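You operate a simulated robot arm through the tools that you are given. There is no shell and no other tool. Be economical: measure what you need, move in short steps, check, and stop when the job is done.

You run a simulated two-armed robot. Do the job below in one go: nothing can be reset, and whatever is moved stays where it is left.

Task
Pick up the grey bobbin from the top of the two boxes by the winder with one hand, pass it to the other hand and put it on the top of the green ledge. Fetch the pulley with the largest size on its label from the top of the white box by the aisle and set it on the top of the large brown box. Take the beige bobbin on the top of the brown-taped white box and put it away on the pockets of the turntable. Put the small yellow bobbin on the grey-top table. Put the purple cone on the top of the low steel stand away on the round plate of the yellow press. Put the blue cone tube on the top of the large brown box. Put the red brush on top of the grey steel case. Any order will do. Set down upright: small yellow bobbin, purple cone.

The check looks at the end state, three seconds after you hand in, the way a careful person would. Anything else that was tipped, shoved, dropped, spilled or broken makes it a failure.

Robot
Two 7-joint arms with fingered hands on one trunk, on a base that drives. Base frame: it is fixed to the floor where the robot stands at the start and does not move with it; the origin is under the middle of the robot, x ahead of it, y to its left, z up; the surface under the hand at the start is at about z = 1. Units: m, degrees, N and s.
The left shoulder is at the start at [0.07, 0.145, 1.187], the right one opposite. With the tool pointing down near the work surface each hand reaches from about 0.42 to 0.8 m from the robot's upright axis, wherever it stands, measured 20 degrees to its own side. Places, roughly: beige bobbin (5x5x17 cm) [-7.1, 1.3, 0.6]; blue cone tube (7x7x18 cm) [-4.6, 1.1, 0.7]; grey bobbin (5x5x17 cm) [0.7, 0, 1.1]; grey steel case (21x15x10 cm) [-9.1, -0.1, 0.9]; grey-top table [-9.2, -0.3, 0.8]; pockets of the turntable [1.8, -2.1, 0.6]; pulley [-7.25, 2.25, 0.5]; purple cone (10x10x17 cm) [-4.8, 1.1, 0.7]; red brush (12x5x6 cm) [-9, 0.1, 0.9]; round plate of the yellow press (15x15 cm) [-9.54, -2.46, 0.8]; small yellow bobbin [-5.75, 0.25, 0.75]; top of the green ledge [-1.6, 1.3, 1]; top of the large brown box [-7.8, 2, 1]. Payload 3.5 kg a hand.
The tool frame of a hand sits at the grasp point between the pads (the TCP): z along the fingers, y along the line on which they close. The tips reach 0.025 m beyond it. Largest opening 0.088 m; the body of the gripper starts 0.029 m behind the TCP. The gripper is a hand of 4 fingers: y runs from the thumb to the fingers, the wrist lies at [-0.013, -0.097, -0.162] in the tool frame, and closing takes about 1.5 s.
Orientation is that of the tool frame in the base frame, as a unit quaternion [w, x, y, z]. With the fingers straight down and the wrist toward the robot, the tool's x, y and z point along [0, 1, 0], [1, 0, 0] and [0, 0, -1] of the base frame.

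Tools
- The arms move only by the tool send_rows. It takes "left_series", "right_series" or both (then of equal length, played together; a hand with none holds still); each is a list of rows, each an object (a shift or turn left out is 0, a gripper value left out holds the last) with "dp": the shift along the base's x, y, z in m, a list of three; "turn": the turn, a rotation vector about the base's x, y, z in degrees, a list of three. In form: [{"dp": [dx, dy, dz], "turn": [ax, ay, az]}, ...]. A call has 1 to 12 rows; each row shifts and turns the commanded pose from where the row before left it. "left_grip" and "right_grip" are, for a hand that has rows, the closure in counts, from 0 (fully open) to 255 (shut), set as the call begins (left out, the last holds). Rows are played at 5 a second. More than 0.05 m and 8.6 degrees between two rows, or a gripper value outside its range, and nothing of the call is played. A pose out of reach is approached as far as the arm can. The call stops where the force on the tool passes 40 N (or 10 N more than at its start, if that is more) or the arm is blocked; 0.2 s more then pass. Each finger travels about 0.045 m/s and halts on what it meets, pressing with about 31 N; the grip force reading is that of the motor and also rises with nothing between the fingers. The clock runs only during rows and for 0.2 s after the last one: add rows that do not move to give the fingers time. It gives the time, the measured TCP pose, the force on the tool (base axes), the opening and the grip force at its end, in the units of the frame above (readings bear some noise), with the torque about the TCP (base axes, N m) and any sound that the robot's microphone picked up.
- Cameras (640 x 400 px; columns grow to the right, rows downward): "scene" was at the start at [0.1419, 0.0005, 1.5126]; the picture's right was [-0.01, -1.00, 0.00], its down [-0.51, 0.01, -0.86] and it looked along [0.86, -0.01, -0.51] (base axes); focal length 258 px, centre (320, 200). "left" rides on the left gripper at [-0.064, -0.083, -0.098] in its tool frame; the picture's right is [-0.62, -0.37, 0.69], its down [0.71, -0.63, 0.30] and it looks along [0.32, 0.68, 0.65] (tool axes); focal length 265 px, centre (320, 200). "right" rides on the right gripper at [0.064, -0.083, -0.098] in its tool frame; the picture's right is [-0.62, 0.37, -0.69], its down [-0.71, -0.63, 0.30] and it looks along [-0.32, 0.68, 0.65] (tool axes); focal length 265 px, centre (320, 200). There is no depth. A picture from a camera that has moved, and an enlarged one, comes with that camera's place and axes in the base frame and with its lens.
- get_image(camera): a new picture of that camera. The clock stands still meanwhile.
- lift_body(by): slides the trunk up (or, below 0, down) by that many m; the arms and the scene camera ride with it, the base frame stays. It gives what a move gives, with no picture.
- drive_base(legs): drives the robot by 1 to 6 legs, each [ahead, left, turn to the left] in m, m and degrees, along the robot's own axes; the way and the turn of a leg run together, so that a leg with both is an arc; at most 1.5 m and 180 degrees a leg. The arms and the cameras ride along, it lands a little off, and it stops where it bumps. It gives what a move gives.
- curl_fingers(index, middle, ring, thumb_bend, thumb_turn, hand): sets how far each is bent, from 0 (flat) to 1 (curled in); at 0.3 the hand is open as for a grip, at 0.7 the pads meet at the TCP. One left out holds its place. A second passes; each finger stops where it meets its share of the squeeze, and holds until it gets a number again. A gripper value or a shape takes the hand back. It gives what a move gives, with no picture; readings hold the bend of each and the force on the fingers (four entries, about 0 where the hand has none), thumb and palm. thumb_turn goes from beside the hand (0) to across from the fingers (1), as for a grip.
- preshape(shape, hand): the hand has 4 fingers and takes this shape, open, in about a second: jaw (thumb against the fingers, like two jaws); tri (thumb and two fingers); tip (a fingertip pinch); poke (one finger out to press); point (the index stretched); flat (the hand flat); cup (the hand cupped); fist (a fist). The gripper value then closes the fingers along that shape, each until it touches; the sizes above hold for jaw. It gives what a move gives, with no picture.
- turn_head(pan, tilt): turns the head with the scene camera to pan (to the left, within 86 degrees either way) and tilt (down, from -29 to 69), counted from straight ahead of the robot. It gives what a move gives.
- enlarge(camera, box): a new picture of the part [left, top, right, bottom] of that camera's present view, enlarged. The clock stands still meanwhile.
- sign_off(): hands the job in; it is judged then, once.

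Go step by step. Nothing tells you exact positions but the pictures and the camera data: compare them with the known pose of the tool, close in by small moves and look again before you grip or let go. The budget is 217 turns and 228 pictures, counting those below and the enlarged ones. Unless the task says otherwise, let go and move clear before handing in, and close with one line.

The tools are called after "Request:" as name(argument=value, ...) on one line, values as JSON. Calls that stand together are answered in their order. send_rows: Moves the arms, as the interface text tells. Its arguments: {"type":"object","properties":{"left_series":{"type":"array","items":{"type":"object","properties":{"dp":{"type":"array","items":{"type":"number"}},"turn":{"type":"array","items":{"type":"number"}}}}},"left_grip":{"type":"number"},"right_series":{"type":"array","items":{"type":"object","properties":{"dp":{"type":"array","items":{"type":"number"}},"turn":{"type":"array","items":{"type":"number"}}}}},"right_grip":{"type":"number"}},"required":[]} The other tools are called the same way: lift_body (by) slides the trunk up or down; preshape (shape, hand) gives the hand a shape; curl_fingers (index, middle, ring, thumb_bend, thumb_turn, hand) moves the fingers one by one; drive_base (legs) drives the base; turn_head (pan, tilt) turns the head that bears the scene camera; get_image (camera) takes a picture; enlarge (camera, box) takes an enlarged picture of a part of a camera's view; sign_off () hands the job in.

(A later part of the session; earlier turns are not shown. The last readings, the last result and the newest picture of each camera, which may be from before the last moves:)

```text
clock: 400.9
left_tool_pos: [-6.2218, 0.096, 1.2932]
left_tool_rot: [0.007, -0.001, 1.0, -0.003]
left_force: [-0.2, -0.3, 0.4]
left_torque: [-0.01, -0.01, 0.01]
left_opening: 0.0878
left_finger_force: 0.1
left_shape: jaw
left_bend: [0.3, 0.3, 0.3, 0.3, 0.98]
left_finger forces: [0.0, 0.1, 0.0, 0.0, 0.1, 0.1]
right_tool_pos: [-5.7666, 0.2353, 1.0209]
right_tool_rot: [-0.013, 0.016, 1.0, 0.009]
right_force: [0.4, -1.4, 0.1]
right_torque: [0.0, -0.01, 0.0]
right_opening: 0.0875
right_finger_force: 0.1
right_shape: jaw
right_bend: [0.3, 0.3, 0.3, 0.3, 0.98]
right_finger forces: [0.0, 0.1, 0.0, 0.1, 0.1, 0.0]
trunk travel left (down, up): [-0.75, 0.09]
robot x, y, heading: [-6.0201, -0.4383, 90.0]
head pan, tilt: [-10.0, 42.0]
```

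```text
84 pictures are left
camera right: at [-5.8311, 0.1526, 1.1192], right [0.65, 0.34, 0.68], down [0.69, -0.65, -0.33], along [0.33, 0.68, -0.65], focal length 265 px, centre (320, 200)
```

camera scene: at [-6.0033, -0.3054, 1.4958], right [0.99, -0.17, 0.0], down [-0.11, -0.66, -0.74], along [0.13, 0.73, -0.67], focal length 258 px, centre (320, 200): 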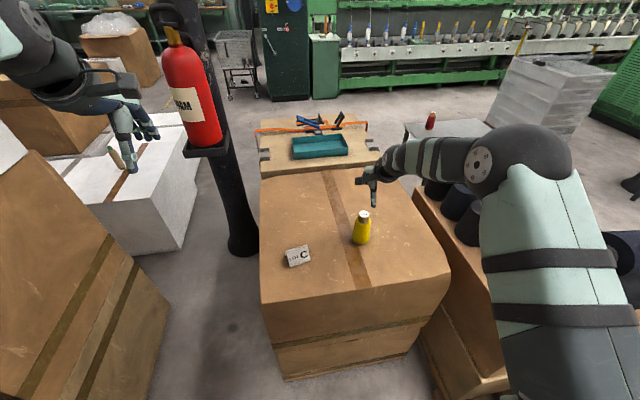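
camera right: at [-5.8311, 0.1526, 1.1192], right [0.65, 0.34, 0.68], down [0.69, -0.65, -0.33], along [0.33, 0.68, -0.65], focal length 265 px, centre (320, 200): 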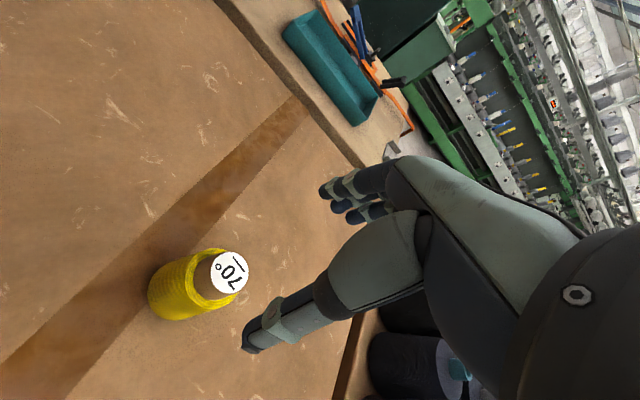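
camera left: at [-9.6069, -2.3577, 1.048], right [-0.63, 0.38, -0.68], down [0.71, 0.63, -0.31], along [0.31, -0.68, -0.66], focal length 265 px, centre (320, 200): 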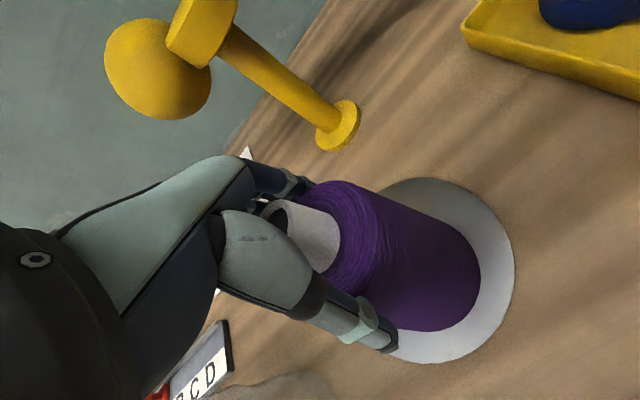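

The hand is right over it (top ≈0.907). I descend to TCP z≈0.86 and grip.

Request:
send_rows(right_series=[{"dp": [0.002, 0.003, -0.045]}, {"dp": [0, 0, -0.045]}, {"dp": [0, 0, -0.04]}, {"dp": [0, 0, -0.02]}, {"dp": [0, 0, -0.01]}, {}])

Request:
get_image(camera="right")

Request:
send_rows(right_series=[{}, {}, {}, {}, {}, {}, {}, {}, {}], right_grip=255)

Request:
get_image(camera="right")

```text
clock: 402.2
left_tool_pos: [-6.2221, 0.0897, 1.2964]
left_tool_rot: [0.008, -0.001, 1.0, 0.0]
left_force: [0.1, -0.2, -0.1]
left_torque: [0.0, -0.01, 0.01]
left_opening: 0.0877
left_finger_force: 0.1
left_shape: jaw
left_bend: [0.3, 0.3, 0.3, 0.3, 0.98]
left_finger forces: [0.0, 0.1, 0.1, 0.0, 0.0, 0.0]
right_tool_pos: [-5.7663, 0.2384, 0.8728]
right_tool_rot: [-0.012, 0.015, 1.0, 0.019]
right_force: [1.1, -2.9, 37.1]
right_torque: [0.51, 0.17, 0.04]
right_opening: 0.0879
right_finger_force: 0.1
right_shape: jaw
right_bend: [0.3, 0.3, 0.3, 0.3, 0.97]
right_finger forces: [0.0, 0.0, 0.0, 0.1, 3.8, 34.3]
trunk travel left (down, up): [-0.75, 0.09]
robot x, y, heading: [-6.0222, -0.4399, 89.7]
head pan, tilt: [-10.0, 42.0]
```

```text
83 pictures are left
camera right: at [-5.8311, 0.1548, 0.9689], right [0.65, 0.32, 0.69], down [0.69, -0.64, -0.34], along [0.33, 0.7, -0.64], focal length 265 px, centre (320, 200)
```

right: 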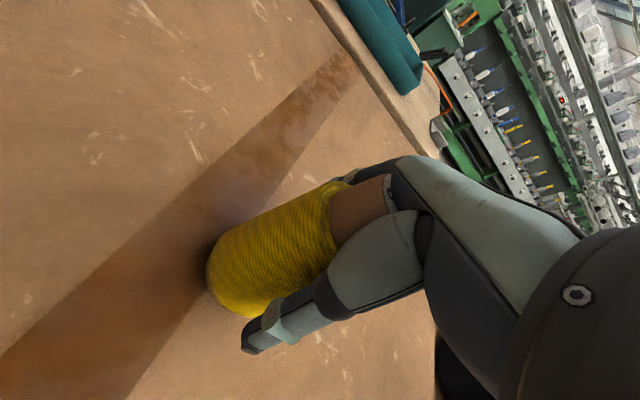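

```text
clock: 404.2
left_tool_pos: [-6.2228, 0.0908, 1.2962]
left_tool_rot: [0.008, -0.001, 1.0, 0.0]
left_force: [-0.5, -0.6, 0.5]
left_torque: [-0.05, -0.03, 0.02]
left_opening: 0.088
left_finger_force: 0.0
left_shape: jaw
left_bend: [0.3, 0.3, 0.3, 0.3, 0.98]
left_finger forces: [0.0, 0.1, 0.0, 0.0, 0.1, 0.0]
right_tool_pos: [-5.7653, 0.2398, 0.8727]
right_tool_rot: [-0.012, 0.017, 1.0, 0.019]
right_force: [2.2, -1.1, 35.6]
right_torque: [0.63, 0.09, -0.01]
right_opening: 0.0562
right_finger_force: 30.7
right_shape: jaw
right_bend: [0.74, 0.5, 0.55, 0.44, 0.99]
right_finger forces: [17.9, 10.0, 0.0, 0.1, 36.4, 35.2]
trunk travel left (down, up): [-0.75, 0.09]
robot x, y, heading: [-6.021, -0.4425, 89.9]
head pan, tilt: [-10.0, 42.0]
```

```text
82 pictures are left
camera right: at [-5.831, 0.1547, 0.9689], right [0.65, 0.32, 0.69], down [0.69, -0.64, -0.34], along [0.33, 0.7, -0.64], focal length 265 px, centre (320, 200)
```

right: 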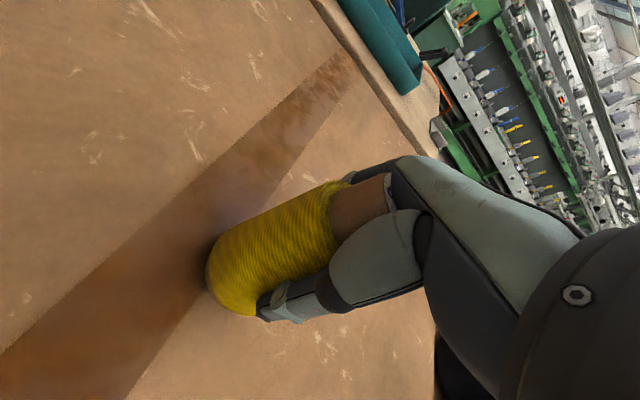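

The palm pressed the top lightly, but the grip is good and the bobbin upright. I lift it.

Request:
send_rows(right_series=[{"dp": [0, 0, 0.02]}, {"dp": [0, 0, 0.04]}, {"dp": [0, 0, 0.045]}, {"dp": [0, 0, 0.045]}, {}])

Request:
get_image(camera="right")

Request:
get_image(camera="scene")

```text
clock: 405.4
left_tool_pos: [-6.2206, 0.0977, 1.293]
left_tool_rot: [0.006, -0.001, 1.0, -0.003]
left_force: [-0.5, 0.1, -0.6]
left_torque: [0.0, 0.01, 0.02]
left_opening: 0.0877
left_finger_force: 0.0
left_shape: jaw
left_bend: [0.3, 0.3, 0.3, 0.3, 0.98]
left_finger forces: [0.1, 0.1, 0.0, 0.0, 0.0, 0.1]
right_tool_pos: [-5.7664, 0.2384, 1.0104]
right_tool_rot: [-0.013, 0.017, 1.0, 0.007]
right_force: [-0.1, -0.2, -2.9]
right_torque: [0.0, -0.03, -0.02]
right_opening: 0.0557
right_finger_force: 30.5
right_shape: jaw
right_bend: [0.74, 0.51, 0.55, 0.43, 0.99]
right_finger forces: [17.2, 9.2, 0.1, 0.1, 32.5, 11.1]
trunk travel left (down, up): [-0.75, 0.09]
robot x, y, heading: [-6.0197, -0.4383, 89.9]
head pan, tilt: [-10.0, 42.0]
```

```text
81 pictures are left
camera right: at [-5.8312, 0.1569, 1.108], right [0.65, 0.34, 0.68], down [0.69, -0.65, -0.33], along [0.33, 0.68, -0.65], focal length 265 px, centre (320, 200)
```

right: 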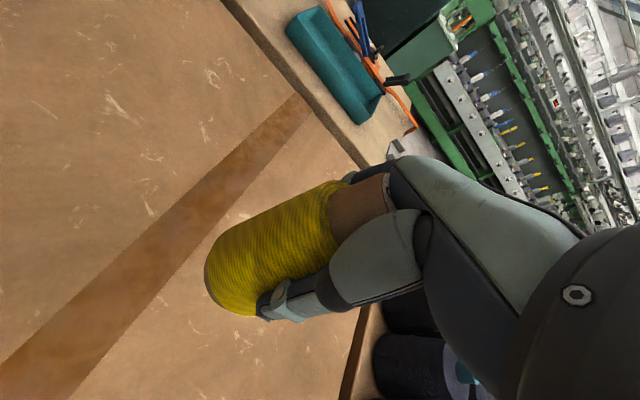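

```text
80 pictures are left
camera scene: at [-6.0023, -0.3044, 1.4957], right [0.99, -0.17, 0.0], down [-0.12, -0.66, -0.74], along [0.13, 0.73, -0.67], focal length 258 px, centre (320, 200)
```

scene: 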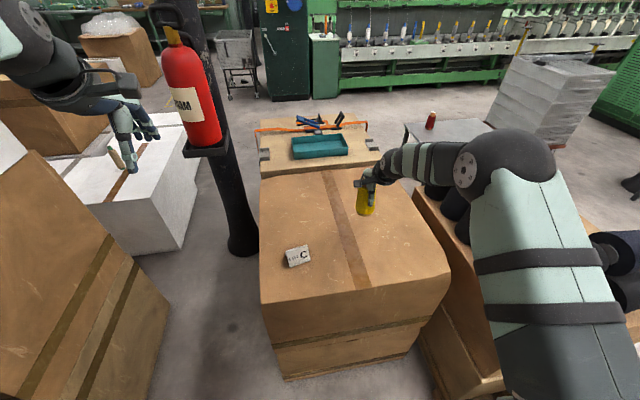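

I have the yellow bobbin. I draw the hand in, back out, and drive to the grey-top table again.

Request:
send_rows(right_series=[{"dp": [-0.02, -0.015, 0.04]}, {"dp": [-0.02, -0.02, 0.04]}, {"dp": [-0.025, -0.02, 0.035]}, {"dp": [-0.025, -0.02, 0.035]}, {"dp": [-0.025, -0.02, 0.03]}, {"dp": [-0.025, -0.02, 0.03]}])

Request:
drive_base(legs=[[-1.08, 0, 0], [0, 0, 90], [1.4, 0, 0], [1.0, 0, 0], [0, -0.78, 0]])

Request:
turn_head(pan=0, tilt=42)

Request:
get_image(camera="scene")

```text
clock: 406.9
left_tool_pos: [-6.2219, 0.0962, 1.2921]
left_tool_rot: [0.007, -0.001, 1.0, -0.002]
left_force: [-0.6, -0.8, -0.5]
left_torque: [0.01, 0.01, -0.02]
left_opening: 0.0876
left_finger_force: 0.0
left_shape: jaw
left_bend: [0.3, 0.3, 0.3, 0.3, 0.98]
left_finger forces: [0.0, 0.1, 0.1, 0.0, 0.1, 0.0]
right_tool_pos: [-5.9053, 0.1235, 1.2233]
right_tool_rot: [-0.012, 0.017, 1.0, 0.008]
right_force: [0.3, -0.3, -2.3]
right_torque: [-0.02, -0.05, 0.02]
right_opening: 0.0556
right_finger_force: 31.3
right_shape: jaw
right_bend: [0.74, 0.51, 0.55, 0.43, 0.99]
right_finger forces: [17.2, 9.1, 0.0, 0.1, 31.7, 10.4]
trunk travel left (down, up): [-0.75, 0.09]
robot x, y, heading: [-6.0184, -0.438, 90.0]
head pan, tilt: [-10.0, 42.0]
```

```text
clock: 431.5
left_tool_pos: [-8.9615, -0.9605, 1.2929]
left_tool_rot: [0.008, -0.705, 0.709, 0.003]
left_force: [0.1, -0.1, -1.1]
left_torque: [0.05, 0.0, 0.01]
left_opening: 0.0878
left_finger_force: 0.1
left_shape: jaw
left_bend: [0.3, 0.3, 0.3, 0.3, 0.98]
left_finger forces: [0.0, 0.0, 0.0, 0.0, 0.1, 0.1]
right_tool_pos: [-8.985, -0.6429, 1.2222]
right_tool_rot: [-0.014, -0.693, 0.721, -0.003]
right_force: [0.3, -0.9, -2.0]
right_torque: [-0.03, 0.03, 0.01]
right_opening: 0.0556
right_finger_force: 31.1
right_shape: jaw
right_bend: [0.74, 0.51, 0.55, 0.43, 0.99]
right_finger forces: [16.9, 8.9, 0.0, 0.1, 28.3, 8.6]
trunk travel left (down, up): [-0.75, 0.09]
robot x, y, heading: [-8.4265, -0.7549, 179.7]
head pan, tilt: [-10.0, 42.0]
```

```text
clock: 432.2
left_tool_pos: [-8.9601, -0.9592, 1.293]
left_tool_rot: [0.007, -0.705, 0.709, 0.003]
left_force: [0.4, -0.4, -0.3]
left_torque: [-0.03, -0.01, -0.01]
left_opening: 0.088
left_finger_force: 0.0
left_shape: jaw
left_bend: [0.3, 0.3, 0.3, 0.3, 0.98]
left_finger forces: [0.0, 0.0, 0.1, 0.1, 0.1, 0.0]
right_tool_pos: [-8.985, -0.6415, 1.2216]
right_tool_rot: [-0.016, -0.693, 0.721, -0.004]
right_force: [0.2, 0.5, -2.2]
right_torque: [0.0, -0.02, 0.01]
right_opening: 0.0553
right_finger_force: 31.0
right_shape: jaw
right_bend: [0.74, 0.51, 0.55, 0.43, 0.99]
right_finger forces: [16.9, 8.9, 0.0, 0.1, 28.3, 8.6]
trunk travel left (down, up): [-0.75, 0.09]
robot x, y, heading: [-8.4197, -0.7656, 179.4]
head pan, tilt: [0.0, 42.0]
```

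```text
79 pictures are left
camera scene: at [-8.5547, -0.7579, 1.4957], right [0.01, 1.0, 0.0], down [0.67, 0.0, -0.74], along [-0.74, 0.0, -0.67], focal length 258 px, centre (320, 200)
```

scene: 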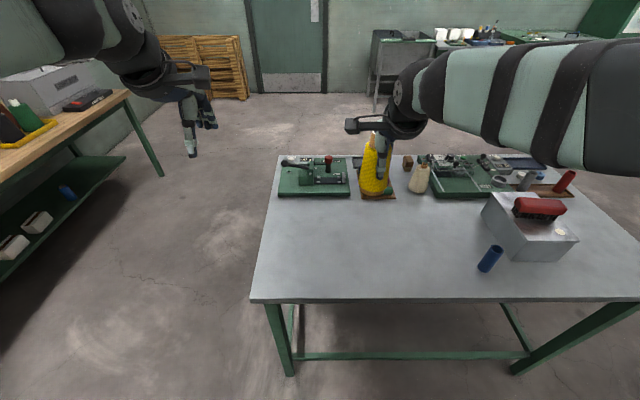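

The bobbin is directly above a clear part of the table. I lower it.

Request:
send_rows(right_series=[{"dp": [0, 0, -0.045]}, {"dp": [0, 0, -0.045]}, {"dp": [0, 0, -0.045]}, {"dp": [0, 0, -0.045]}, {"dp": [0, 0, -0.03]}, {"dp": [0, 0, -0.02]}, {}])

Request:
enlarge(camera="scene", box=[270, 140, 450, 300])

```text
clock: 433.8
left_tool_pos: [-8.9599, -0.9584, 1.2934]
left_tool_rot: [0.008, -0.705, 0.709, 0.002]
left_force: [0.5, 0.2, 0.3]
left_torque: [0.01, 0.02, 0.01]
left_opening: 0.088
left_finger_force: 0.0
left_shape: jaw
left_bend: [0.3, 0.3, 0.3, 0.3, 0.98]
left_finger forces: [0.0, 0.0, 0.1, 0.0, 0.0, 0.0]
right_tool_pos: [-8.9845, -0.6424, 0.9909]
right_tool_rot: [-0.015, -0.693, 0.721, -0.004]
right_force: [-0.4, -0.9, -2.8]
right_torque: [0.02, 0.04, -0.02]
right_opening: 0.0553
right_finger_force: 30.9
right_shape: jaw
right_bend: [0.74, 0.51, 0.55, 0.43, 0.99]
right_finger forces: [16.8, 8.9, 0.0, 0.0, 27.7, 7.8]
trunk travel left (down, up): [-0.75, 0.09]
robot x, y, heading: [-8.4181, -0.7577, 179.7]
head pan, tilt: [0.0, 42.0]
```

```text
2.50 times, centred on (360, 220) of scene
camera zoom: at [-8.5547, -0.7582, 1.4957], right [0.01, 1.0, 0.0], down [0.67, 0.0, -0.74], along [-0.74, 0.0, -0.67], focal length 645 px, centre (220, 150)
```

zoom: 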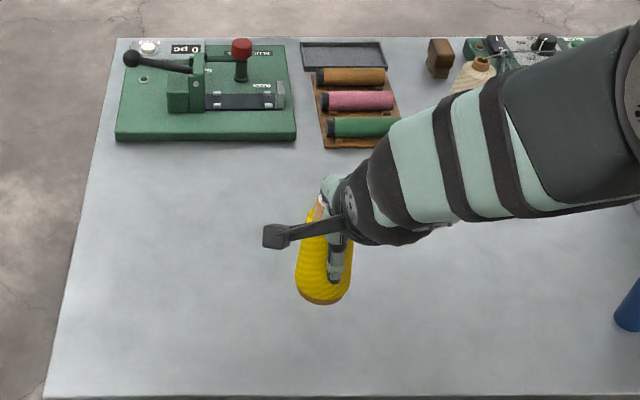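

Request:
send_rows(right_series=[{"dp": [0, 0, -0.025]}, {"dp": [0, 0, -0.015]}, {"dp": [0, 0, -0.008]}, {"dp": [0, 0, -0.005]}, {}])

Request:
enlarge(camera="scene", box=[270, 140, 450, 300])

```text
clock: 435.0
left_tool_pos: [-8.9607, -0.9593, 1.2926]
left_tool_rot: [0.007, -0.705, 0.709, 0.002]
left_force: [0.9, 0.0, -0.1]
left_torque: [0.02, 0.0, -0.02]
left_opening: 0.0879
left_finger_force: 0.0
left_shape: jaw
left_bend: [0.3, 0.3, 0.3, 0.3, 0.98]
left_finger forces: [0.0, 0.0, 0.1, 0.1, 0.0, 0.0]
right_tool_pos: [-8.9839, -0.6406, 0.9387]
right_tool_rot: [-0.015, -0.693, 0.721, -0.003]
right_force: [0.0, -0.6, -1.5]
right_torque: [-0.04, 0.05, 0.03]
right_opening: 0.0553
right_finger_force: 30.9
right_shape: jaw
right_bend: [0.74, 0.51, 0.55, 0.43, 0.99]
right_finger forces: [16.7, 8.9, 0.0, 0.0, 27.6, 7.8]
trunk travel left (down, up): [-0.75, 0.09]
robot x, y, heading: [-8.4223, -0.7598, 179.9]
head pan, tilt: [0.0, 42.0]
```

```text
2.50 times, centred on (360, 220) of scene
camera zoom: at [-8.5548, -0.7581, 1.4957], right [0.01, 1.0, 0.0], down [0.67, 0.0, -0.74], along [-0.74, 0.0, -0.67], focal length 645 px, centre (220, 150)
```

zoom: 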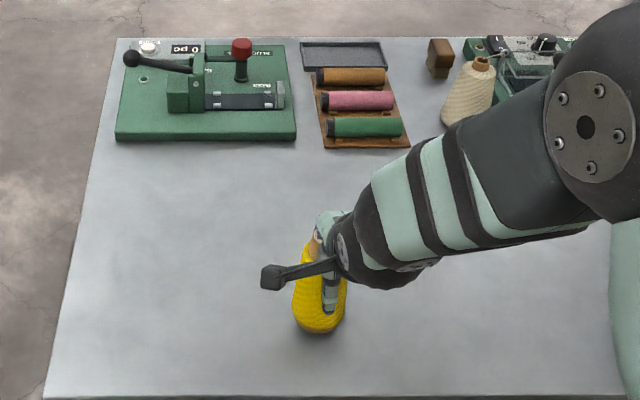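

Request:
send_rows(right_series=[{"dp": [0, 0, -0.004]}, {"dp": [0, 0, -0.004]}, {"dp": [0, 0, -0.004]}, {}])

```text
clock: 436.0
left_tool_pos: [-8.9609, -0.9591, 1.293]
left_tool_rot: [0.008, -0.705, 0.709, 0.003]
left_force: [0.0, -0.7, 0.7]
left_torque: [0.0, 0.04, 0.0]
left_opening: 0.0879
left_finger_force: 0.0
left_shape: jaw
left_bend: [0.3, 0.3, 0.3, 0.3, 0.98]
left_finger forces: [0.1, 0.0, 0.0, 0.0, 0.1, 0.1]
right_tool_pos: [-8.9851, -0.6423, 0.9275]
right_tool_rot: [-0.014, -0.693, 0.721, -0.004]
right_force: [0.0, -0.2, -1.2]
right_torque: [-0.01, 0.02, -0.04]
right_opening: 0.0552
right_finger_force: 31.0
right_shape: jaw
right_bend: [0.74, 0.51, 0.55, 0.43, 0.99]
right_finger forces: [16.6, 8.8, 0.0, 0.0, 27.8, 8.0]
trunk travel left (down, up): [-0.75, 0.09]
robot x, y, heading: [-8.4204, -0.7579, 179.6]
head pan, tilt: [0.0, 42.0]
```

Request:
send_rows(right_series=[{"dp": [0, 0, -0.004]}, {"dp": [0, 0, -0.004]}, {"dp": [0, 0, -0.004]}, {}])

Request:
enlarge(camera="scene", box=[270, 140, 450, 300])

```text
clock: 436.8
left_tool_pos: [-8.9565, -0.9593, 1.295]
left_tool_rot: [0.006, -0.705, 0.709, 0.004]
left_force: [-0.4, 0.1, 0.1]
left_torque: [-0.03, 0.01, 0.0]
left_opening: 0.0879
left_finger_force: 0.1
left_shape: jaw
left_bend: [0.3, 0.3, 0.3, 0.3, 0.98]
left_finger forces: [0.1, 0.0, 0.1, 0.0, 0.0, 0.0]
right_tool_pos: [-8.9886, -0.6417, 0.9264]
right_tool_rot: [-0.026, -0.692, 0.721, 0.004]
right_force: [6.9, -0.3, 26.1]
right_torque: [-0.06, -0.02, 0.03]
right_opening: 0.055
right_finger_force: 30.5
right_shape: jaw
right_bend: [0.74, 0.52, 0.55, 0.42, 0.99]
right_finger forces: [16.6, 8.7, 0.2, 0.0, 35.5, 17.1]
trunk travel left (down, up): [-0.75, 0.09]
robot x, y, heading: [-8.424, -0.7615, 179.7]
head pan, tilt: [0.0, 42.0]
stopped in row 4 (right hand): the force on the tool passed its limit at 42 N (the readings are from after the stop); the commanded pose is now the measured one
```

```text
2.50 times, centred on (360, 220) of scene
camera zoom: at [-8.55, -0.7587, 1.4962], right [0.01, 1.0, 0.0], down [0.67, 0.0, -0.74], along [-0.74, 0.01, -0.67], focal length 645 px, centre (220, 150)
```

zoom: 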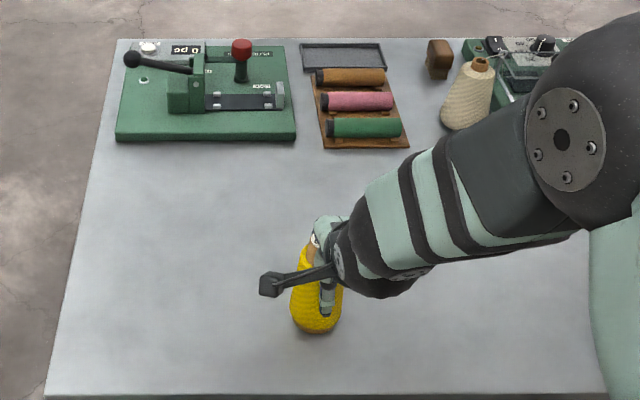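

Contact. I relieve the pressure by 3 mm, undo the small contact tilt, and open.

Request:
send_rows(right_series=[{"dp": [0.003, 0, 0.003], "turn": [0.3, -1.6, 0]}, {}])

Request:
send_rows(right_series=[{}, {}, {}, {}, {}, {}, {}], right_grip=0)

Request:
get_image(camera="right")

```text
clock: 437.4
left_tool_pos: [-8.958, -0.9605, 1.2928]
left_tool_rot: [0.007, -0.705, 0.709, 0.003]
left_force: [0.3, 0.6, -0.8]
left_torque: [0.01, 0.02, 0.02]
left_opening: 0.0877
left_finger_force: 0.0
left_shape: jaw
left_bend: [0.3, 0.3, 0.3, 0.3, 0.98]
left_finger forces: [0.0, 0.0, 0.1, 0.0, 0.0, 0.0]
right_tool_pos: [-8.9866, -0.6416, 0.9262]
right_tool_rot: [-0.011, -0.692, 0.722, -0.005]
right_force: [-6.4, 0.1, 16.6]
right_torque: [0.02, 0.88, -0.01]
right_opening: 0.0563
right_finger_force: 30.8
right_shape: jaw
right_bend: [0.74, 0.5, 0.55, 0.44, 0.99]
right_finger forces: [21.3, 11.1, 0.0, 0.0, 27.8, 20.2]
trunk travel left (down, up): [-0.75, 0.09]
robot x, y, heading: [-8.4171, -0.7635, 179.7]
head pan, tilt: [0.0, 42.0]
```

```text
clock: 439.0
left_tool_pos: [-8.9558, -0.9592, 1.2932]
left_tool_rot: [0.006, -0.705, 0.71, 0.004]
left_force: [-1.4, 0.2, 0.1]
left_torque: [0.01, 0.01, -0.01]
left_opening: 0.088
left_finger_force: 0.1
left_shape: jaw
left_bend: [0.3, 0.3, 0.3, 0.3, 0.98]
left_finger forces: [0.1, 0.0, 0.1, 0.0, 0.0, 0.0]
right_tool_pos: [-8.9831, -0.6422, 0.9252]
right_tool_rot: [-0.01, -0.692, 0.722, -0.005]
right_force: [2.8, -1.8, 17.7]
right_torque: [-0.04, 0.29, 0.03]
right_opening: 0.0876
right_finger_force: 0.1
right_shape: jaw
right_bend: [0.3, 0.3, 0.3, 0.3, 0.98]
right_finger forces: [0.3, 0.0, 0.0, 0.0, 0.4, 17.7]
trunk travel left (down, up): [-0.75, 0.09]
robot x, y, heading: [-8.4235, -0.7604, 179.6]
head pan, tilt: [0.0, 42.0]
```

```text
75 pictures are left
camera right: at [-8.9028, -0.707, 1.0238], right [-0.34, 0.65, 0.68], down [0.66, 0.68, -0.32], along [-0.67, 0.34, -0.66], focal length 265 px, centre (320, 200)
```

right: 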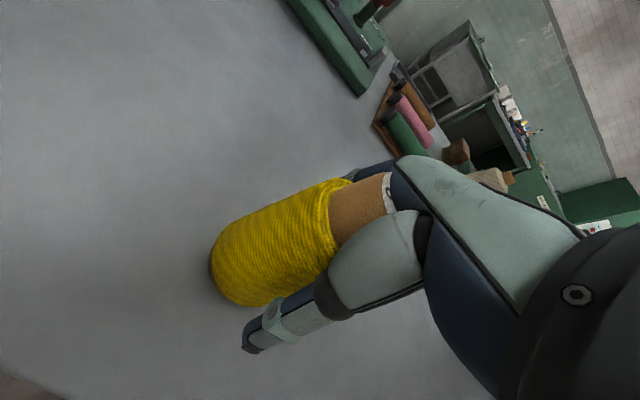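

The bobbin stands on its own under the palm. I rise straight up.

Request:
send_rows(right_series=[{"dp": [0, 0, 0.01]}, {"dp": [0, 0, 0.02]}, {"dp": [0, 0, 0.04]}, {"dp": [0, 0, 0.045]}, {"dp": [0, 0, 0.045]}, {"dp": [0, 0, 0.045]}, {"dp": [0, 0.03, 0.03]}, {"dp": [0, 0.03, 0.03]}, {}])

Request:
get_image(camera="scene")

```text
clock: 441.0
left_tool_pos: [-8.9608, -0.9595, 1.2929]
left_tool_rot: [0.007, -0.705, 0.709, 0.002]
left_force: [-0.7, -0.1, 1.5]
left_torque: [0.02, -0.03, -0.03]
left_opening: 0.0879
left_finger_force: 0.0
left_shape: jaw
left_bend: [0.3, 0.3, 0.3, 0.3, 0.98]
left_finger forces: [0.0, 0.0, 0.1, 0.0, 0.0, 0.0]
right_tool_pos: [-8.986, -0.5822, 1.1895]
right_tool_rot: [-0.007, -0.692, 0.722, -0.006]
right_force: [0.8, -0.2, -1.1]
right_torque: [-0.01, 0.02, 0.03]
right_opening: 0.0878
right_finger_force: 0.1
right_shape: jaw
right_bend: [0.3, 0.3, 0.3, 0.3, 0.98]
right_finger forces: [0.0, 0.0, 0.0, 0.1, 0.0, 0.1]
trunk travel left (down, up): [-0.75, 0.09]
robot x, y, heading: [-8.4232, -0.7593, 179.6]
head pan, tilt: [0.0, 42.0]
```

```text
74 pictures are left
camera scene: at [-8.5545, -0.7594, 1.4957], right [0.01, 1.0, 0.0], down [0.67, 0.0, -0.74], along [-0.74, 0.01, -0.67], focal length 258 px, centre (320, 200)
```

scene: 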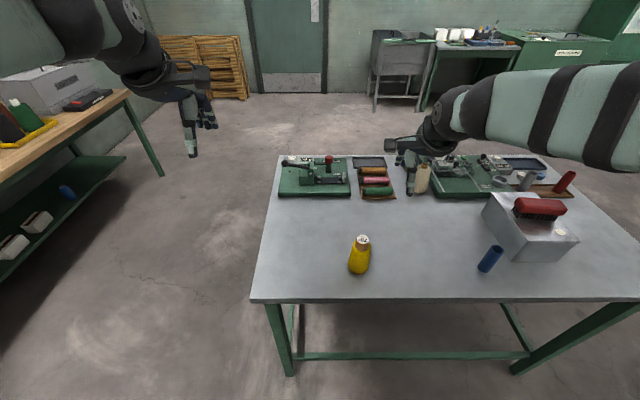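

All on the table is in order. Last is the beige bobbin: I raise the hand and retrace the known route round the boxes to the aisle side.

Request:
send_rows(right_series=[{"dp": [0.02, 0.02, 0.035]}, {"dp": [0.02, 0.02, 0.035]}, {"dp": [0.01, 0.02, 0.02]}])

Request:
drive_base(legs=[[0, -1.05, 0.3], [0.27, -0.29, 0], [0.14, -0.3, 0], [0, -1.0, 0], [0, -1.05, 0]])

```text
clock: 441.8
left_tool_pos: [-8.9608, -0.9563, 1.2933]
left_tool_rot: [0.007, -0.705, 0.71, 0.001]
left_force: [0.1, -0.5, 0.1]
left_torque: [0.0, -0.01, 0.03]
left_opening: 0.0877
left_finger_force: 0.1
left_shape: jaw
left_bend: [0.3, 0.3, 0.3, 0.3, 0.98]
left_finger forces: [0.0, 0.0, 0.0, 0.0, 0.0, 0.0]
right_tool_pos: [-8.9367, -0.5205, 1.2788]
right_tool_rot: [-0.009, -0.692, 0.721, -0.008]
right_force: [-0.7, -0.8, 0.9]
right_torque: [0.01, -0.01, 0.02]
right_opening: 0.0876
right_finger_force: 0.1
right_shape: jaw
right_bend: [0.3, 0.3, 0.3, 0.3, 0.98]
right_finger forces: [0.2, 0.1, 0.0, 0.1, 0.0, 0.0]
trunk travel left (down, up): [-0.75, 0.09]
robot x, y, heading: [-8.4218, -0.7627, 179.6]
head pan, tilt: [0.0, 42.0]
```

```text
clock: 460.9
left_tool_pos: [-9.3735, 2.7415, 1.2928]
left_tool_rot: [0.007, -0.706, 0.708, 0.002]
left_force: [0.4, -0.8, -0.9]
left_torque: [0.01, 0.02, 0.02]
left_opening: 0.0876
left_finger_force: 0.1
left_shape: jaw
left_bend: [0.3, 0.3, 0.3, 0.3, 0.98]
left_finger forces: [0.0, 0.0, 0.0, 0.0, 0.0, 0.0]
right_tool_pos: [-9.3501, 3.1778, 1.2786]
right_tool_rot: [-0.009, -0.692, 0.721, -0.007]
right_force: [-0.7, 0.2, -0.4]
right_torque: [0.0, -0.01, 0.0]
right_opening: 0.0874
right_finger_force: 0.0
right_shape: jaw
right_bend: [0.3, 0.3, 0.3, 0.3, 0.98]
right_finger forces: [0.0, 0.0, 0.1, 0.1, 0.0, 0.1]
trunk travel left (down, up): [-0.75, 0.09]
robot x, y, heading: [-8.836, 2.9431, 179.7]
head pan, tilt: [0.0, 42.0]
```

Clean passage. I back along the aisle and strafe in toward the taped white box.

Request:
drive_base(legs=[[-1.4, 0, 0], [-1.0, 0, 0], [0, 1.1, 0]])

Request:
turn_head(pan=30, tilt=45)

Request:
get_image(camera="scene")

```text
clock: 478.0
left_tool_pos: [-7.0533, 1.5679, 1.2933]
left_tool_rot: [0.007, -0.688, 0.725, 0.002]
left_force: [0.6, 0.1, 0.1]
left_torque: [0.0, 0.0, -0.04]
left_opening: 0.088
left_finger_force: 0.1
left_shape: jaw
left_bend: [0.3, 0.3, 0.3, 0.3, 0.98]
left_finger forces: [0.0, 0.0, 0.0, 0.0, 0.1, 0.0]
right_tool_pos: [-7.0082, 2.0024, 1.2784]
right_tool_rot: [-0.009, -0.676, 0.737, -0.007]
right_force: [-0.3, 0.2, -0.5]
right_torque: [0.02, 0.02, 0.05]
right_opening: 0.0875
right_finger_force: 0.0
right_shape: jaw
right_bend: [0.3, 0.3, 0.3, 0.3, 0.98]
right_finger forces: [0.0, 0.0, 0.0, 0.0, 0.1, 0.0]
trunk travel left (down, up): [-0.75, 0.09]
robot x, y, heading: [-6.5081, 1.7427, 177.1]
head pan, tilt: [0.0, 42.0]
```

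```text
clock: 479.0
left_tool_pos: [-7.0531, 1.567, 1.293]
left_tool_rot: [0.007, -0.689, 0.725, 0.002]
left_force: [-0.1, 0.1, -0.3]
left_torque: [-0.01, -0.02, 0.0]
left_opening: 0.0879
left_finger_force: 0.0
left_shape: jaw
left_bend: [0.3, 0.3, 0.3, 0.3, 0.98]
left_finger forces: [0.0, 0.0, 0.0, 0.0, 0.0, 0.0]
right_tool_pos: [-7.0095, 2.0011, 1.2796]
right_tool_rot: [-0.009, -0.676, 0.737, -0.007]
right_force: [0.0, -0.4, 0.6]
right_torque: [0.0, -0.01, -0.01]
right_opening: 0.0873
right_finger_force: 0.1
right_shape: jaw
right_bend: [0.3, 0.3, 0.3, 0.3, 0.98]
right_finger forces: [0.1, 0.0, 0.1, 0.0, 0.0, 0.0]
trunk travel left (down, up): [-0.75, 0.09]
robot x, y, heading: [-6.5067, 1.7406, 177.0]
head pan, tilt: [30.0, 45.0]
```

```text
73 pictures are left
camera scene: at [-6.6274, 1.7077, 1.4914], right [-0.45, 0.89, 0.0], down [0.63, 0.32, -0.71], along [-0.63, -0.32, -0.71], focal length 258 px, centre (320, 200)
```

scene: 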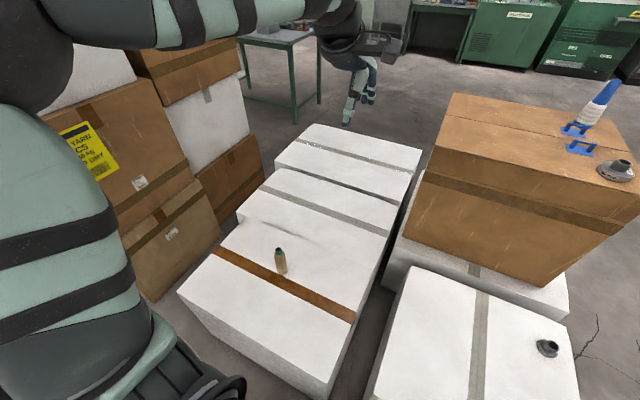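

Beige bobbin stands at about (-7.06, 1.30), base z≈0.5. I turn 14° left and lower the trunk, bringing the left hand near it.

Request:
drive_base(legs=[[0, 0, 14]])

Request:
lift_body(by=-0.4)

Request:
get_image(camera="left")

Request:
get_image(camera="scene")

```text
clock: 480.2
left_tool_pos: [-6.994, 1.4378, 1.2929]
left_tool_rot: [-0.007, 0.773, -0.634, -0.002]
left_force: [0.7, 0.0, 0.8]
left_torque: [0.0, 0.02, 0.02]
left_opening: 0.0878
left_finger_force: 0.0
left_shape: jaw
left_bend: [0.3, 0.3, 0.3, 0.3, 0.98]
left_finger forces: [0.0, 0.0, 0.0, 0.0, 0.1, 0.0]
right_tool_pos: [-7.0582, 1.8696, 1.2783]
right_tool_rot: [0.007, 0.762, -0.647, 0.008]
right_force: [-0.3, -1.2, -0.5]
right_torque: [-0.01, 0.0, 0.0]
right_opening: 0.0875
right_finger_force: 0.0
right_shape: jaw
right_bend: [0.3, 0.3, 0.3, 0.3, 0.98]
right_finger forces: [0.0, 0.1, 0.1, 0.0, 0.0, 0.0]
trunk travel left (down, up): [-0.75, 0.09]
robot x, y, heading: [-6.508, 1.7415, -168.8]
head pan, tilt: [30.0, 45.0]
```

```text
clock: 484.1
left_tool_pos: [-6.9927, 1.4351, 0.8931]
left_tool_rot: [-0.006, 0.773, -0.634, -0.004]
left_force: [-0.8, 0.5, -0.2]
left_torque: [0.01, -0.04, 0.02]
left_opening: 0.0879
left_finger_force: 0.2
left_shape: jaw
left_bend: [0.3, 0.3, 0.3, 0.3, 0.98]
left_finger forces: [0.0, 0.0, 0.1, 0.0, 0.1, 0.1]
right_tool_pos: [-7.0576, 1.8684, 0.8794]
right_tool_rot: [0.008, 0.762, -0.647, 0.008]
right_force: [0.3, -0.6, 0.2]
right_torque: [0.01, -0.02, 0.01]
right_opening: 0.0876
right_finger_force: 0.1
right_shape: jaw
right_bend: [0.3, 0.3, 0.3, 0.3, 0.98]
right_finger forces: [0.1, 0.0, 0.0, 0.0, 0.0, 0.1]
trunk travel left (down, up): [-0.35, 0.49]
robot x, y, heading: [-6.5079, 1.7371, -168.8]
head pan, tilt: [30.0, 45.0]
```

```text
72 pictures are left
camera left: at [-6.9242, 1.5159, 0.9928], right [0.24, 0.69, -0.68], down [0.76, -0.57, -0.31], along [-0.6, -0.44, -0.66], focal length 265 px, centre (320, 200)
```

left: 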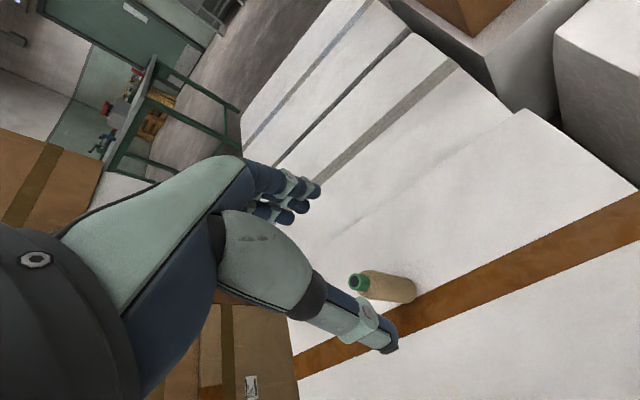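

```text
71 pictures are left
camera scene: at [-6.615, 1.6784, 1.0914], right [-0.66, 0.75, 0.0], down [0.53, 0.47, -0.71], along [-0.53, -0.47, -0.71], focal length 258 px, centre (320, 200)
```

scene: 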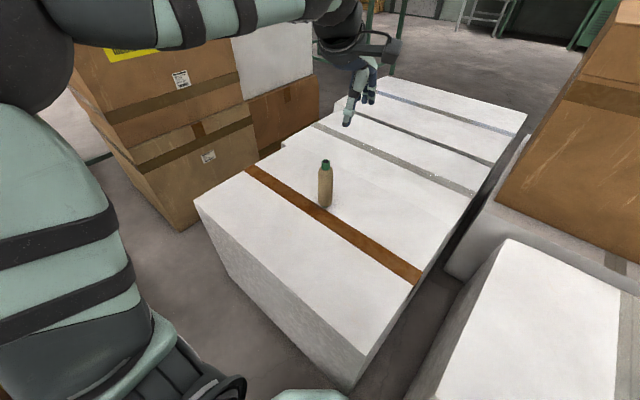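

Bobbin top triangulates to (-7.054, 1.311, 0.658). I move the left hand over it, staying above.

Request:
send_rows(left_series=[{"dp": [-0.012, -0.025, -0.03]}, {"dp": [-0.012, -0.025, -0.03]}, {"dp": [-0.012, -0.025, -0.03]}, {"dp": [-0.012, -0.025, -0.03]}, {"dp": [-0.013, -0.024, -0.03]}, {}])

Request:
get_image(camera="left")

Request:
get_image(camera="scene")

```text
clock: 485.4
left_tool_pos: [-7.0566, 1.3139, 0.7423]
left_tool_rot: [-0.006, 0.773, -0.635, -0.003]
left_force: [0.0, 0.1, 0.1]
left_torque: [-0.02, 0.01, 0.0]
left_opening: 0.0878
left_finger_force: 0.0
left_shape: jaw
left_bend: [0.3, 0.3, 0.3, 0.3, 0.98]
left_finger forces: [0.0, 0.1, 0.0, 0.0, 0.0, 0.0]
right_tool_pos: [-7.0571, 1.8687, 0.8796]
right_tool_rot: [0.009, 0.762, -0.647, 0.007]
right_force: [0.1, -0.1, -0.2]
right_torque: [-0.02, -0.03, 0.04]
right_opening: 0.0879
right_finger_force: 0.0
right_shape: jaw
right_bend: [0.3, 0.3, 0.3, 0.3, 0.98]
right_finger forces: [0.0, 0.0, 0.0, 0.0, 0.1, 0.0]
trunk travel left (down, up): [-0.35, 0.49]
robot x, y, heading: [-6.5055, 1.7421, -168.6]
head pan, tilt: [30.0, 45.0]
```

```text
70 pictures are left
camera left: at [-6.987, 1.3924, 0.8426], right [0.24, 0.69, -0.68], down [0.76, -0.57, -0.31], along [-0.61, -0.44, -0.66], focal length 265 px, centre (320, 200)
```

left: 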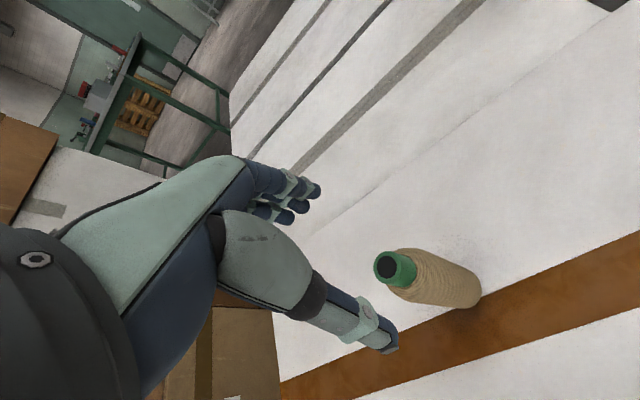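

```text
69 pictures are left
camera scene: at [-6.6146, 1.6788, 1.0915], right [-0.66, 0.75, 0.0], down [0.53, 0.47, -0.71], along [-0.53, -0.47, -0.71], focal length 258 px, centre (320, 200)
```

scene: 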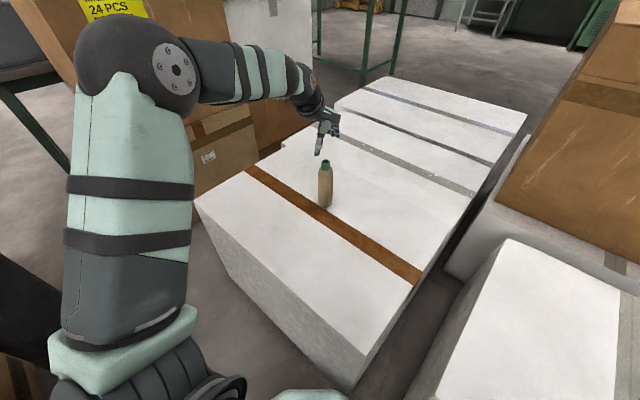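

Perfectly aligned. Descending and closing.

Request:
send_rows(left_series=[{"dp": [-0.001, -0.003, -0.04]}, {"dp": [0, 0, -0.04]}, {"dp": [0, 0, -0.03]}, {"dp": [0, 0, -0.014]}, {}])

Request:
send_rows(left_series=[{}, {}, {}, {}, {}, {}, {}, {}, {}], left_grip=255)

Request:
get_image(camera="left")

```text
clock: 486.6
left_tool_pos: [-7.055, 1.3093, 0.6184]
left_tool_rot: [-0.006, 0.774, -0.634, -0.005]
left_force: [-0.9, -0.1, 3.8]
left_torque: [0.03, -0.02, 0.0]
left_opening: 0.0879
left_finger_force: 0.0
left_shape: jaw
left_bend: [0.3, 0.3, 0.3, 0.3, 0.98]
left_finger forces: [0.0, 0.0, 0.0, 0.0, 0.6, 3.4]
right_tool_pos: [-7.0572, 1.8699, 0.8792]
right_tool_rot: [0.008, 0.762, -0.647, 0.007]
right_force: [0.2, -0.1, 0.5]
right_torque: [0.01, -0.01, -0.04]
right_opening: 0.0879
right_finger_force: 0.1
right_shape: jaw
right_bend: [0.3, 0.3, 0.3, 0.3, 0.98]
right_finger forces: [0.0, 0.0, 0.0, 0.1, 0.0, 0.0]
trunk travel left (down, up): [-0.35, 0.49]
robot x, y, heading: [-6.5101, 1.7408, -168.7]
head pan, tilt: [30.0, 45.0]
```

```text
clock: 488.6
left_tool_pos: [-7.0546, 1.3111, 0.6165]
left_tool_rot: [-0.007, 0.774, -0.633, -0.003]
left_force: [-1.1, -0.4, 1.3]
left_torque: [-0.11, 0.22, 0.01]
left_opening: 0.0438
left_finger_force: 31.0
left_shape: jaw
left_bend: [0.74, 0.58, 0.65, 0.54, 1.0]
left_finger forces: [17.7, 9.8, 0.0, 0.0, 26.5, 4.4]
right_tool_pos: [-7.0572, 1.8688, 0.8786]
right_tool_rot: [0.009, 0.762, -0.648, 0.007]
right_force: [-0.3, 0.3, 0.8]
right_torque: [0.02, 0.01, -0.01]
right_opening: 0.0876
right_finger_force: 0.1
right_shape: jaw
right_bend: [0.3, 0.3, 0.3, 0.3, 0.98]
right_finger forces: [0.0, 0.0, 0.0, 0.1, 0.1, 0.1]
trunk travel left (down, up): [-0.35, 0.49]
robot x, y, heading: [-6.5065, 1.739, -168.7]
head pan, tilt: [30.0, 45.0]
```

```text
68 pictures are left
camera left: at [-6.9863, 1.389, 0.7178], right [0.24, 0.69, -0.68], down [0.76, -0.57, -0.31], along [-0.6, -0.44, -0.66], focal length 265 px, centre (320, 200)
```

left: 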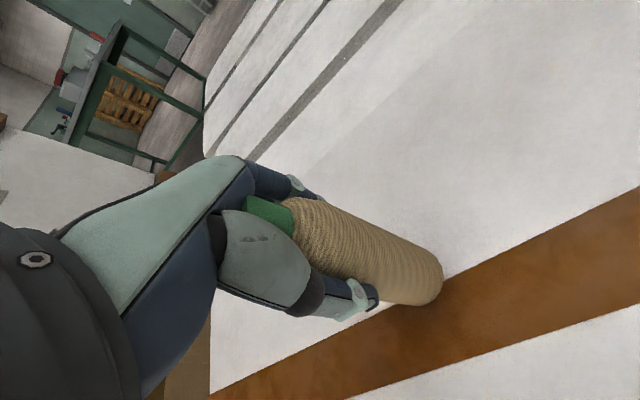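

The beige bobbin is gripped. I lift it, draw the hand in and raise the trunk.

Request:
send_rows(left_series=[{"dp": [0, 0, 0.02]}, {"dp": [0, 0, 0.04]}, {"dp": [0, 0, 0.045]}, {"dp": [0, 0, 0.045]}, {"dp": [0.01, 0.02, 0.04]}, {"dp": [0.01, 0.03, 0.03]}, {"dp": [0.01, 0.03, 0.02]}, {"dp": [0.01, 0.03, 0]}, {}])

Request:
lift_body(by=0.4)

Request:
get_image(camera="left")

Request:
drive_base(legs=[[0, 0, -11.3], [0, -0.78, 0], [-1.4, 0, 0], [-1.02, 0, 0]])

Request:
turn_head(pan=50, tilt=35)

Request:
get_image(camera="scene")

```text
clock: 490.6
left_tool_pos: [-7.0149, 1.4225, 0.857]
left_tool_rot: [-0.007, 0.774, -0.633, -0.004]
left_force: [-0.4, -0.5, -1.1]
left_torque: [0.01, 0.05, -0.04]
left_opening: 0.0433
left_finger_force: 30.7
left_shape: jaw
left_bend: [0.74, 0.59, 0.65, 0.54, 1.0]
left_finger forces: [16.8, 8.7, 0.0, 0.0, 26.0, 3.2]
right_tool_pos: [-7.0579, 1.8686, 0.8794]
right_tool_rot: [0.008, 0.762, -0.647, 0.007]
right_force: [-0.4, 0.4, -0.1]
right_torque: [0.0, -0.04, -0.04]
right_opening: 0.0877
right_finger_force: 0.0
right_shape: jaw
right_bend: [0.3, 0.3, 0.3, 0.3, 0.98]
right_finger forces: [0.1, 0.1, 0.0, 0.1, 0.0, 0.0]
trunk travel left (down, up): [-0.35, 0.49]
robot x, y, heading: [-6.5033, 1.7388, -168.9]
head pan, tilt: [30.0, 45.0]
```

```text
clock: 494.5
left_tool_pos: [-7.0139, 1.4235, 1.2589]
left_tool_rot: [-0.008, 0.773, -0.634, -0.003]
left_force: [-0.5, 0.0, -0.7]
left_torque: [-0.01, -0.02, -0.02]
left_opening: 0.0433
left_finger_force: 31.1
left_shape: jaw
left_bend: [0.74, 0.59, 0.65, 0.54, 1.0]
left_finger forces: [16.8, 8.7, 0.0, 0.0, 26.0, 3.2]
right_tool_pos: [-7.0582, 1.8692, 1.2792]
right_tool_rot: [0.008, 0.762, -0.647, 0.009]
right_force: [-0.6, -1.0, 0.1]
right_torque: [-0.02, 0.0, -0.03]
right_opening: 0.0876
right_finger_force: 0.0
right_shape: jaw
right_bend: [0.3, 0.3, 0.3, 0.3, 0.98]
right_finger forces: [0.0, 0.0, 0.1, 0.1, 0.0, 0.0]
trunk travel left (down, up): [-0.75, 0.09]
robot x, y, heading: [-6.5036, 1.7402, -168.7]
head pan, tilt: [30.0, 45.0]
```

```text
67 pictures are left
camera left: at [-6.9458, 1.5011, 1.3572], right [0.24, 0.69, -0.68], down [0.76, -0.57, -0.31], along [-0.6, -0.44, -0.66], focal length 265 px, centre (320, 200)
```

left: 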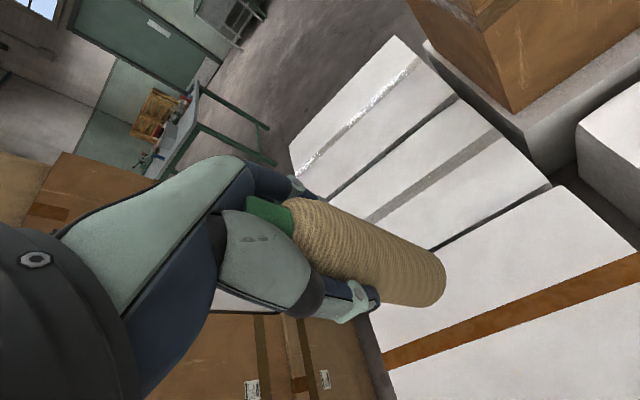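

```text
clock: 510.9
left_tool_pos: [-4.6528, 2.2867, 1.2569]
left_tool_rot: [0.008, -0.704, 0.71, 0.003]
left_force: [0.0, -0.6, -1.0]
left_torque: [0.0, 0.02, 0.03]
left_opening: 0.0429
left_finger_force: 31.0
left_shape: jaw
left_bend: [0.74, 0.59, 0.65, 0.54, 1.0]
left_finger forces: [16.8, 8.7, 0.1, 0.1, 25.9, 3.2]
right_tool_pos: [-4.6033, 2.7315, 1.2787]
right_tool_rot: [-0.009, -0.691, 0.722, -0.007]
right_force: [-0.7, -0.2, -0.8]
right_torque: [0.02, 0.01, -0.03]
right_opening: 0.0877
right_finger_force: 0.0
right_shape: jaw
right_bend: [0.3, 0.3, 0.3, 0.3, 0.98]
right_finger forces: [0.0, 0.0, 0.0, 0.0, 0.1, 0.1]
trunk travel left (down, up): [-0.75, 0.09]
robot x, y, heading: [-4.0896, 2.4912, 179.5]
head pan, tilt: [30.0, 45.0]
```

```text
clock: 511.7
left_tool_pos: [-4.6517, 2.2855, 1.2572]
left_tool_rot: [0.008, -0.704, 0.711, 0.002]
left_force: [-0.2, 0.1, -1.1]
left_torque: [0.02, 0.01, 0.0]
left_opening: 0.0433
left_finger_force: 30.5
left_shape: jaw
left_bend: [0.74, 0.59, 0.65, 0.54, 1.0]
left_finger forces: [16.9, 8.7, 0.0, 0.0, 25.9, 3.1]
right_tool_pos: [-4.6032, 2.7309, 1.2791]
right_tool_rot: [-0.009, -0.691, 0.723, -0.006]
right_force: [0.5, 0.2, 0.1]
right_torque: [0.01, 0.0, 0.01]
right_opening: 0.0877
right_finger_force: 0.0
right_shape: jaw
right_bend: [0.3, 0.3, 0.3, 0.3, 0.98]
right_finger forces: [0.1, 0.1, 0.0, 0.1, 0.0, 0.1]
trunk travel left (down, up): [-0.75, 0.09]
robot x, y, heading: [-4.0901, 2.491, 179.1]
head pan, tilt: [50.0, 35.0]
```

```text
66 pictures are left
camera scene: at [-4.1958, 2.4278, 1.5062], right [-0.76, 0.65, 0.0], down [0.37, 0.44, -0.82], along [-0.53, -0.62, -0.57], focal length 258 px, centre (320, 200)
```

scene: 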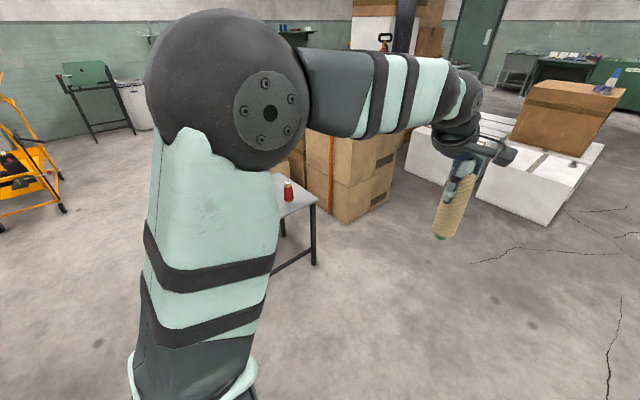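

I strafe left along the known corridor back toward the winder aisle.

Request:
drive_base(legs=[[-0.06, 0, 0.8], [0, 1.4, 0], [0, 1.4, 0], [0, 1.4, 0], [0, 0.3, 0]])

```text
clock: 533.0
left_tool_pos: [-4.561, -1.9599, 1.2574]
left_tool_rot: [-0.005, 0.713, -0.701, 0.0]
left_force: [-0.1, -0.1, -1.3]
left_torque: [0.0, -0.02, 0.02]
left_opening: 0.0433
left_finger_force: 30.6
left_shape: jaw
left_bend: [0.74, 0.59, 0.65, 0.54, 0.99]
left_finger forces: [16.9, 8.7, 0.0, 0.0, 25.9, 3.1]
right_tool_pos: [-4.5244, -1.5127, 1.2773]
right_tool_rot: [-0.01, -0.701, 0.713, -0.01]
right_force: [0.1, -0.4, -0.1]
right_torque: [-0.03, 0.03, -0.01]
right_opening: 0.0877
right_finger_force: 0.1
right_shape: jaw
right_bend: [0.3, 0.3, 0.3, 0.3, 0.98]
right_finger forces: [0.0, 0.1, 0.1, 0.0, 0.1, 0.1]
trunk travel left (down, up): [-0.75, 0.09]
robot x, y, heading: [-4.0051, -1.7423, -179.1]
head pan, tilt: [50.0, 35.0]
stopped in leg 5: the robot was blocked; the commanded pose is now the measured one
```

Something stopped the last bit near y=-1.74. I look to the left to see what it touched.

Request:
turn_head(pan=60, tilt=50)

Request:
get_image(camera="scene")

Request:
get_image(camera="left")

```text
clock: 533.8
left_tool_pos: [-4.5592, -1.968, 1.2571]
left_tool_rot: [-0.007, 0.714, -0.7, -0.003]
left_force: [-0.3, -0.2, -0.7]
left_torque: [-0.01, -0.02, -0.01]
left_opening: 0.0431
left_finger_force: 30.9
left_shape: jaw
left_bend: [0.74, 0.59, 0.65, 0.54, 1.0]
left_finger forces: [16.9, 8.7, 0.0, 0.0, 26.0, 3.2]
right_tool_pos: [-4.5256, -1.5219, 1.2788]
right_tool_rot: [-0.009, -0.701, 0.713, -0.007]
right_force: [-0.3, 0.1, -0.3]
right_torque: [0.0, 0.01, 0.0]
right_opening: 0.0879
right_finger_force: 0.0
right_shape: jaw
right_bend: [0.3, 0.3, 0.3, 0.3, 0.98]
right_finger forces: [0.0, 0.0, 0.0, 0.1, 0.1, 0.1]
trunk travel left (down, up): [-0.75, 0.09]
robot x, y, heading: [-4.0046, -1.741, -178.9]
head pan, tilt: [60.0, 50.0]
```

```text
65 pictures are left
camera scene: at [-4.0905, -1.8127, 1.4844], right [-0.88, 0.48, 0.0], down [0.37, 0.67, -0.64], along [-0.31, -0.56, -0.77], focal length 258 px, centre (320, 200)
```

scene: 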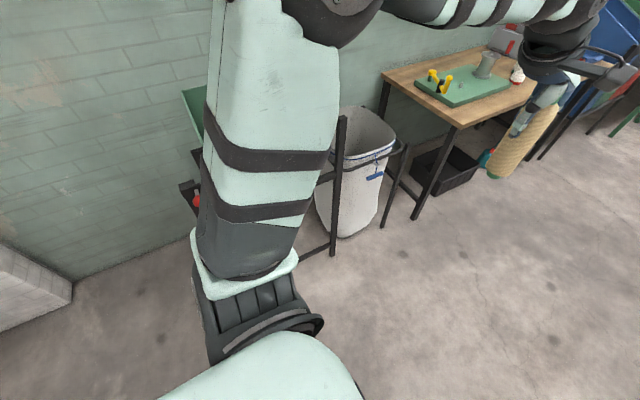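

```text
64 pictures are left
camera left: at [-4.4791, -1.9027, 1.3567], right [0.36, 0.64, -0.68], down [0.65, -0.7, -0.31], along [-0.67, -0.33, -0.66], focal length 265 px, centre (320, 200)
```

left: 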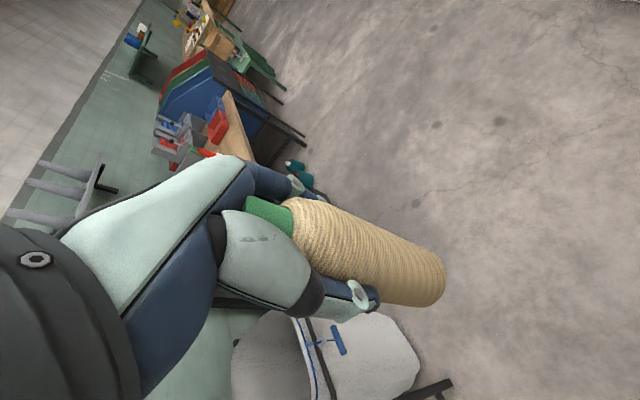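

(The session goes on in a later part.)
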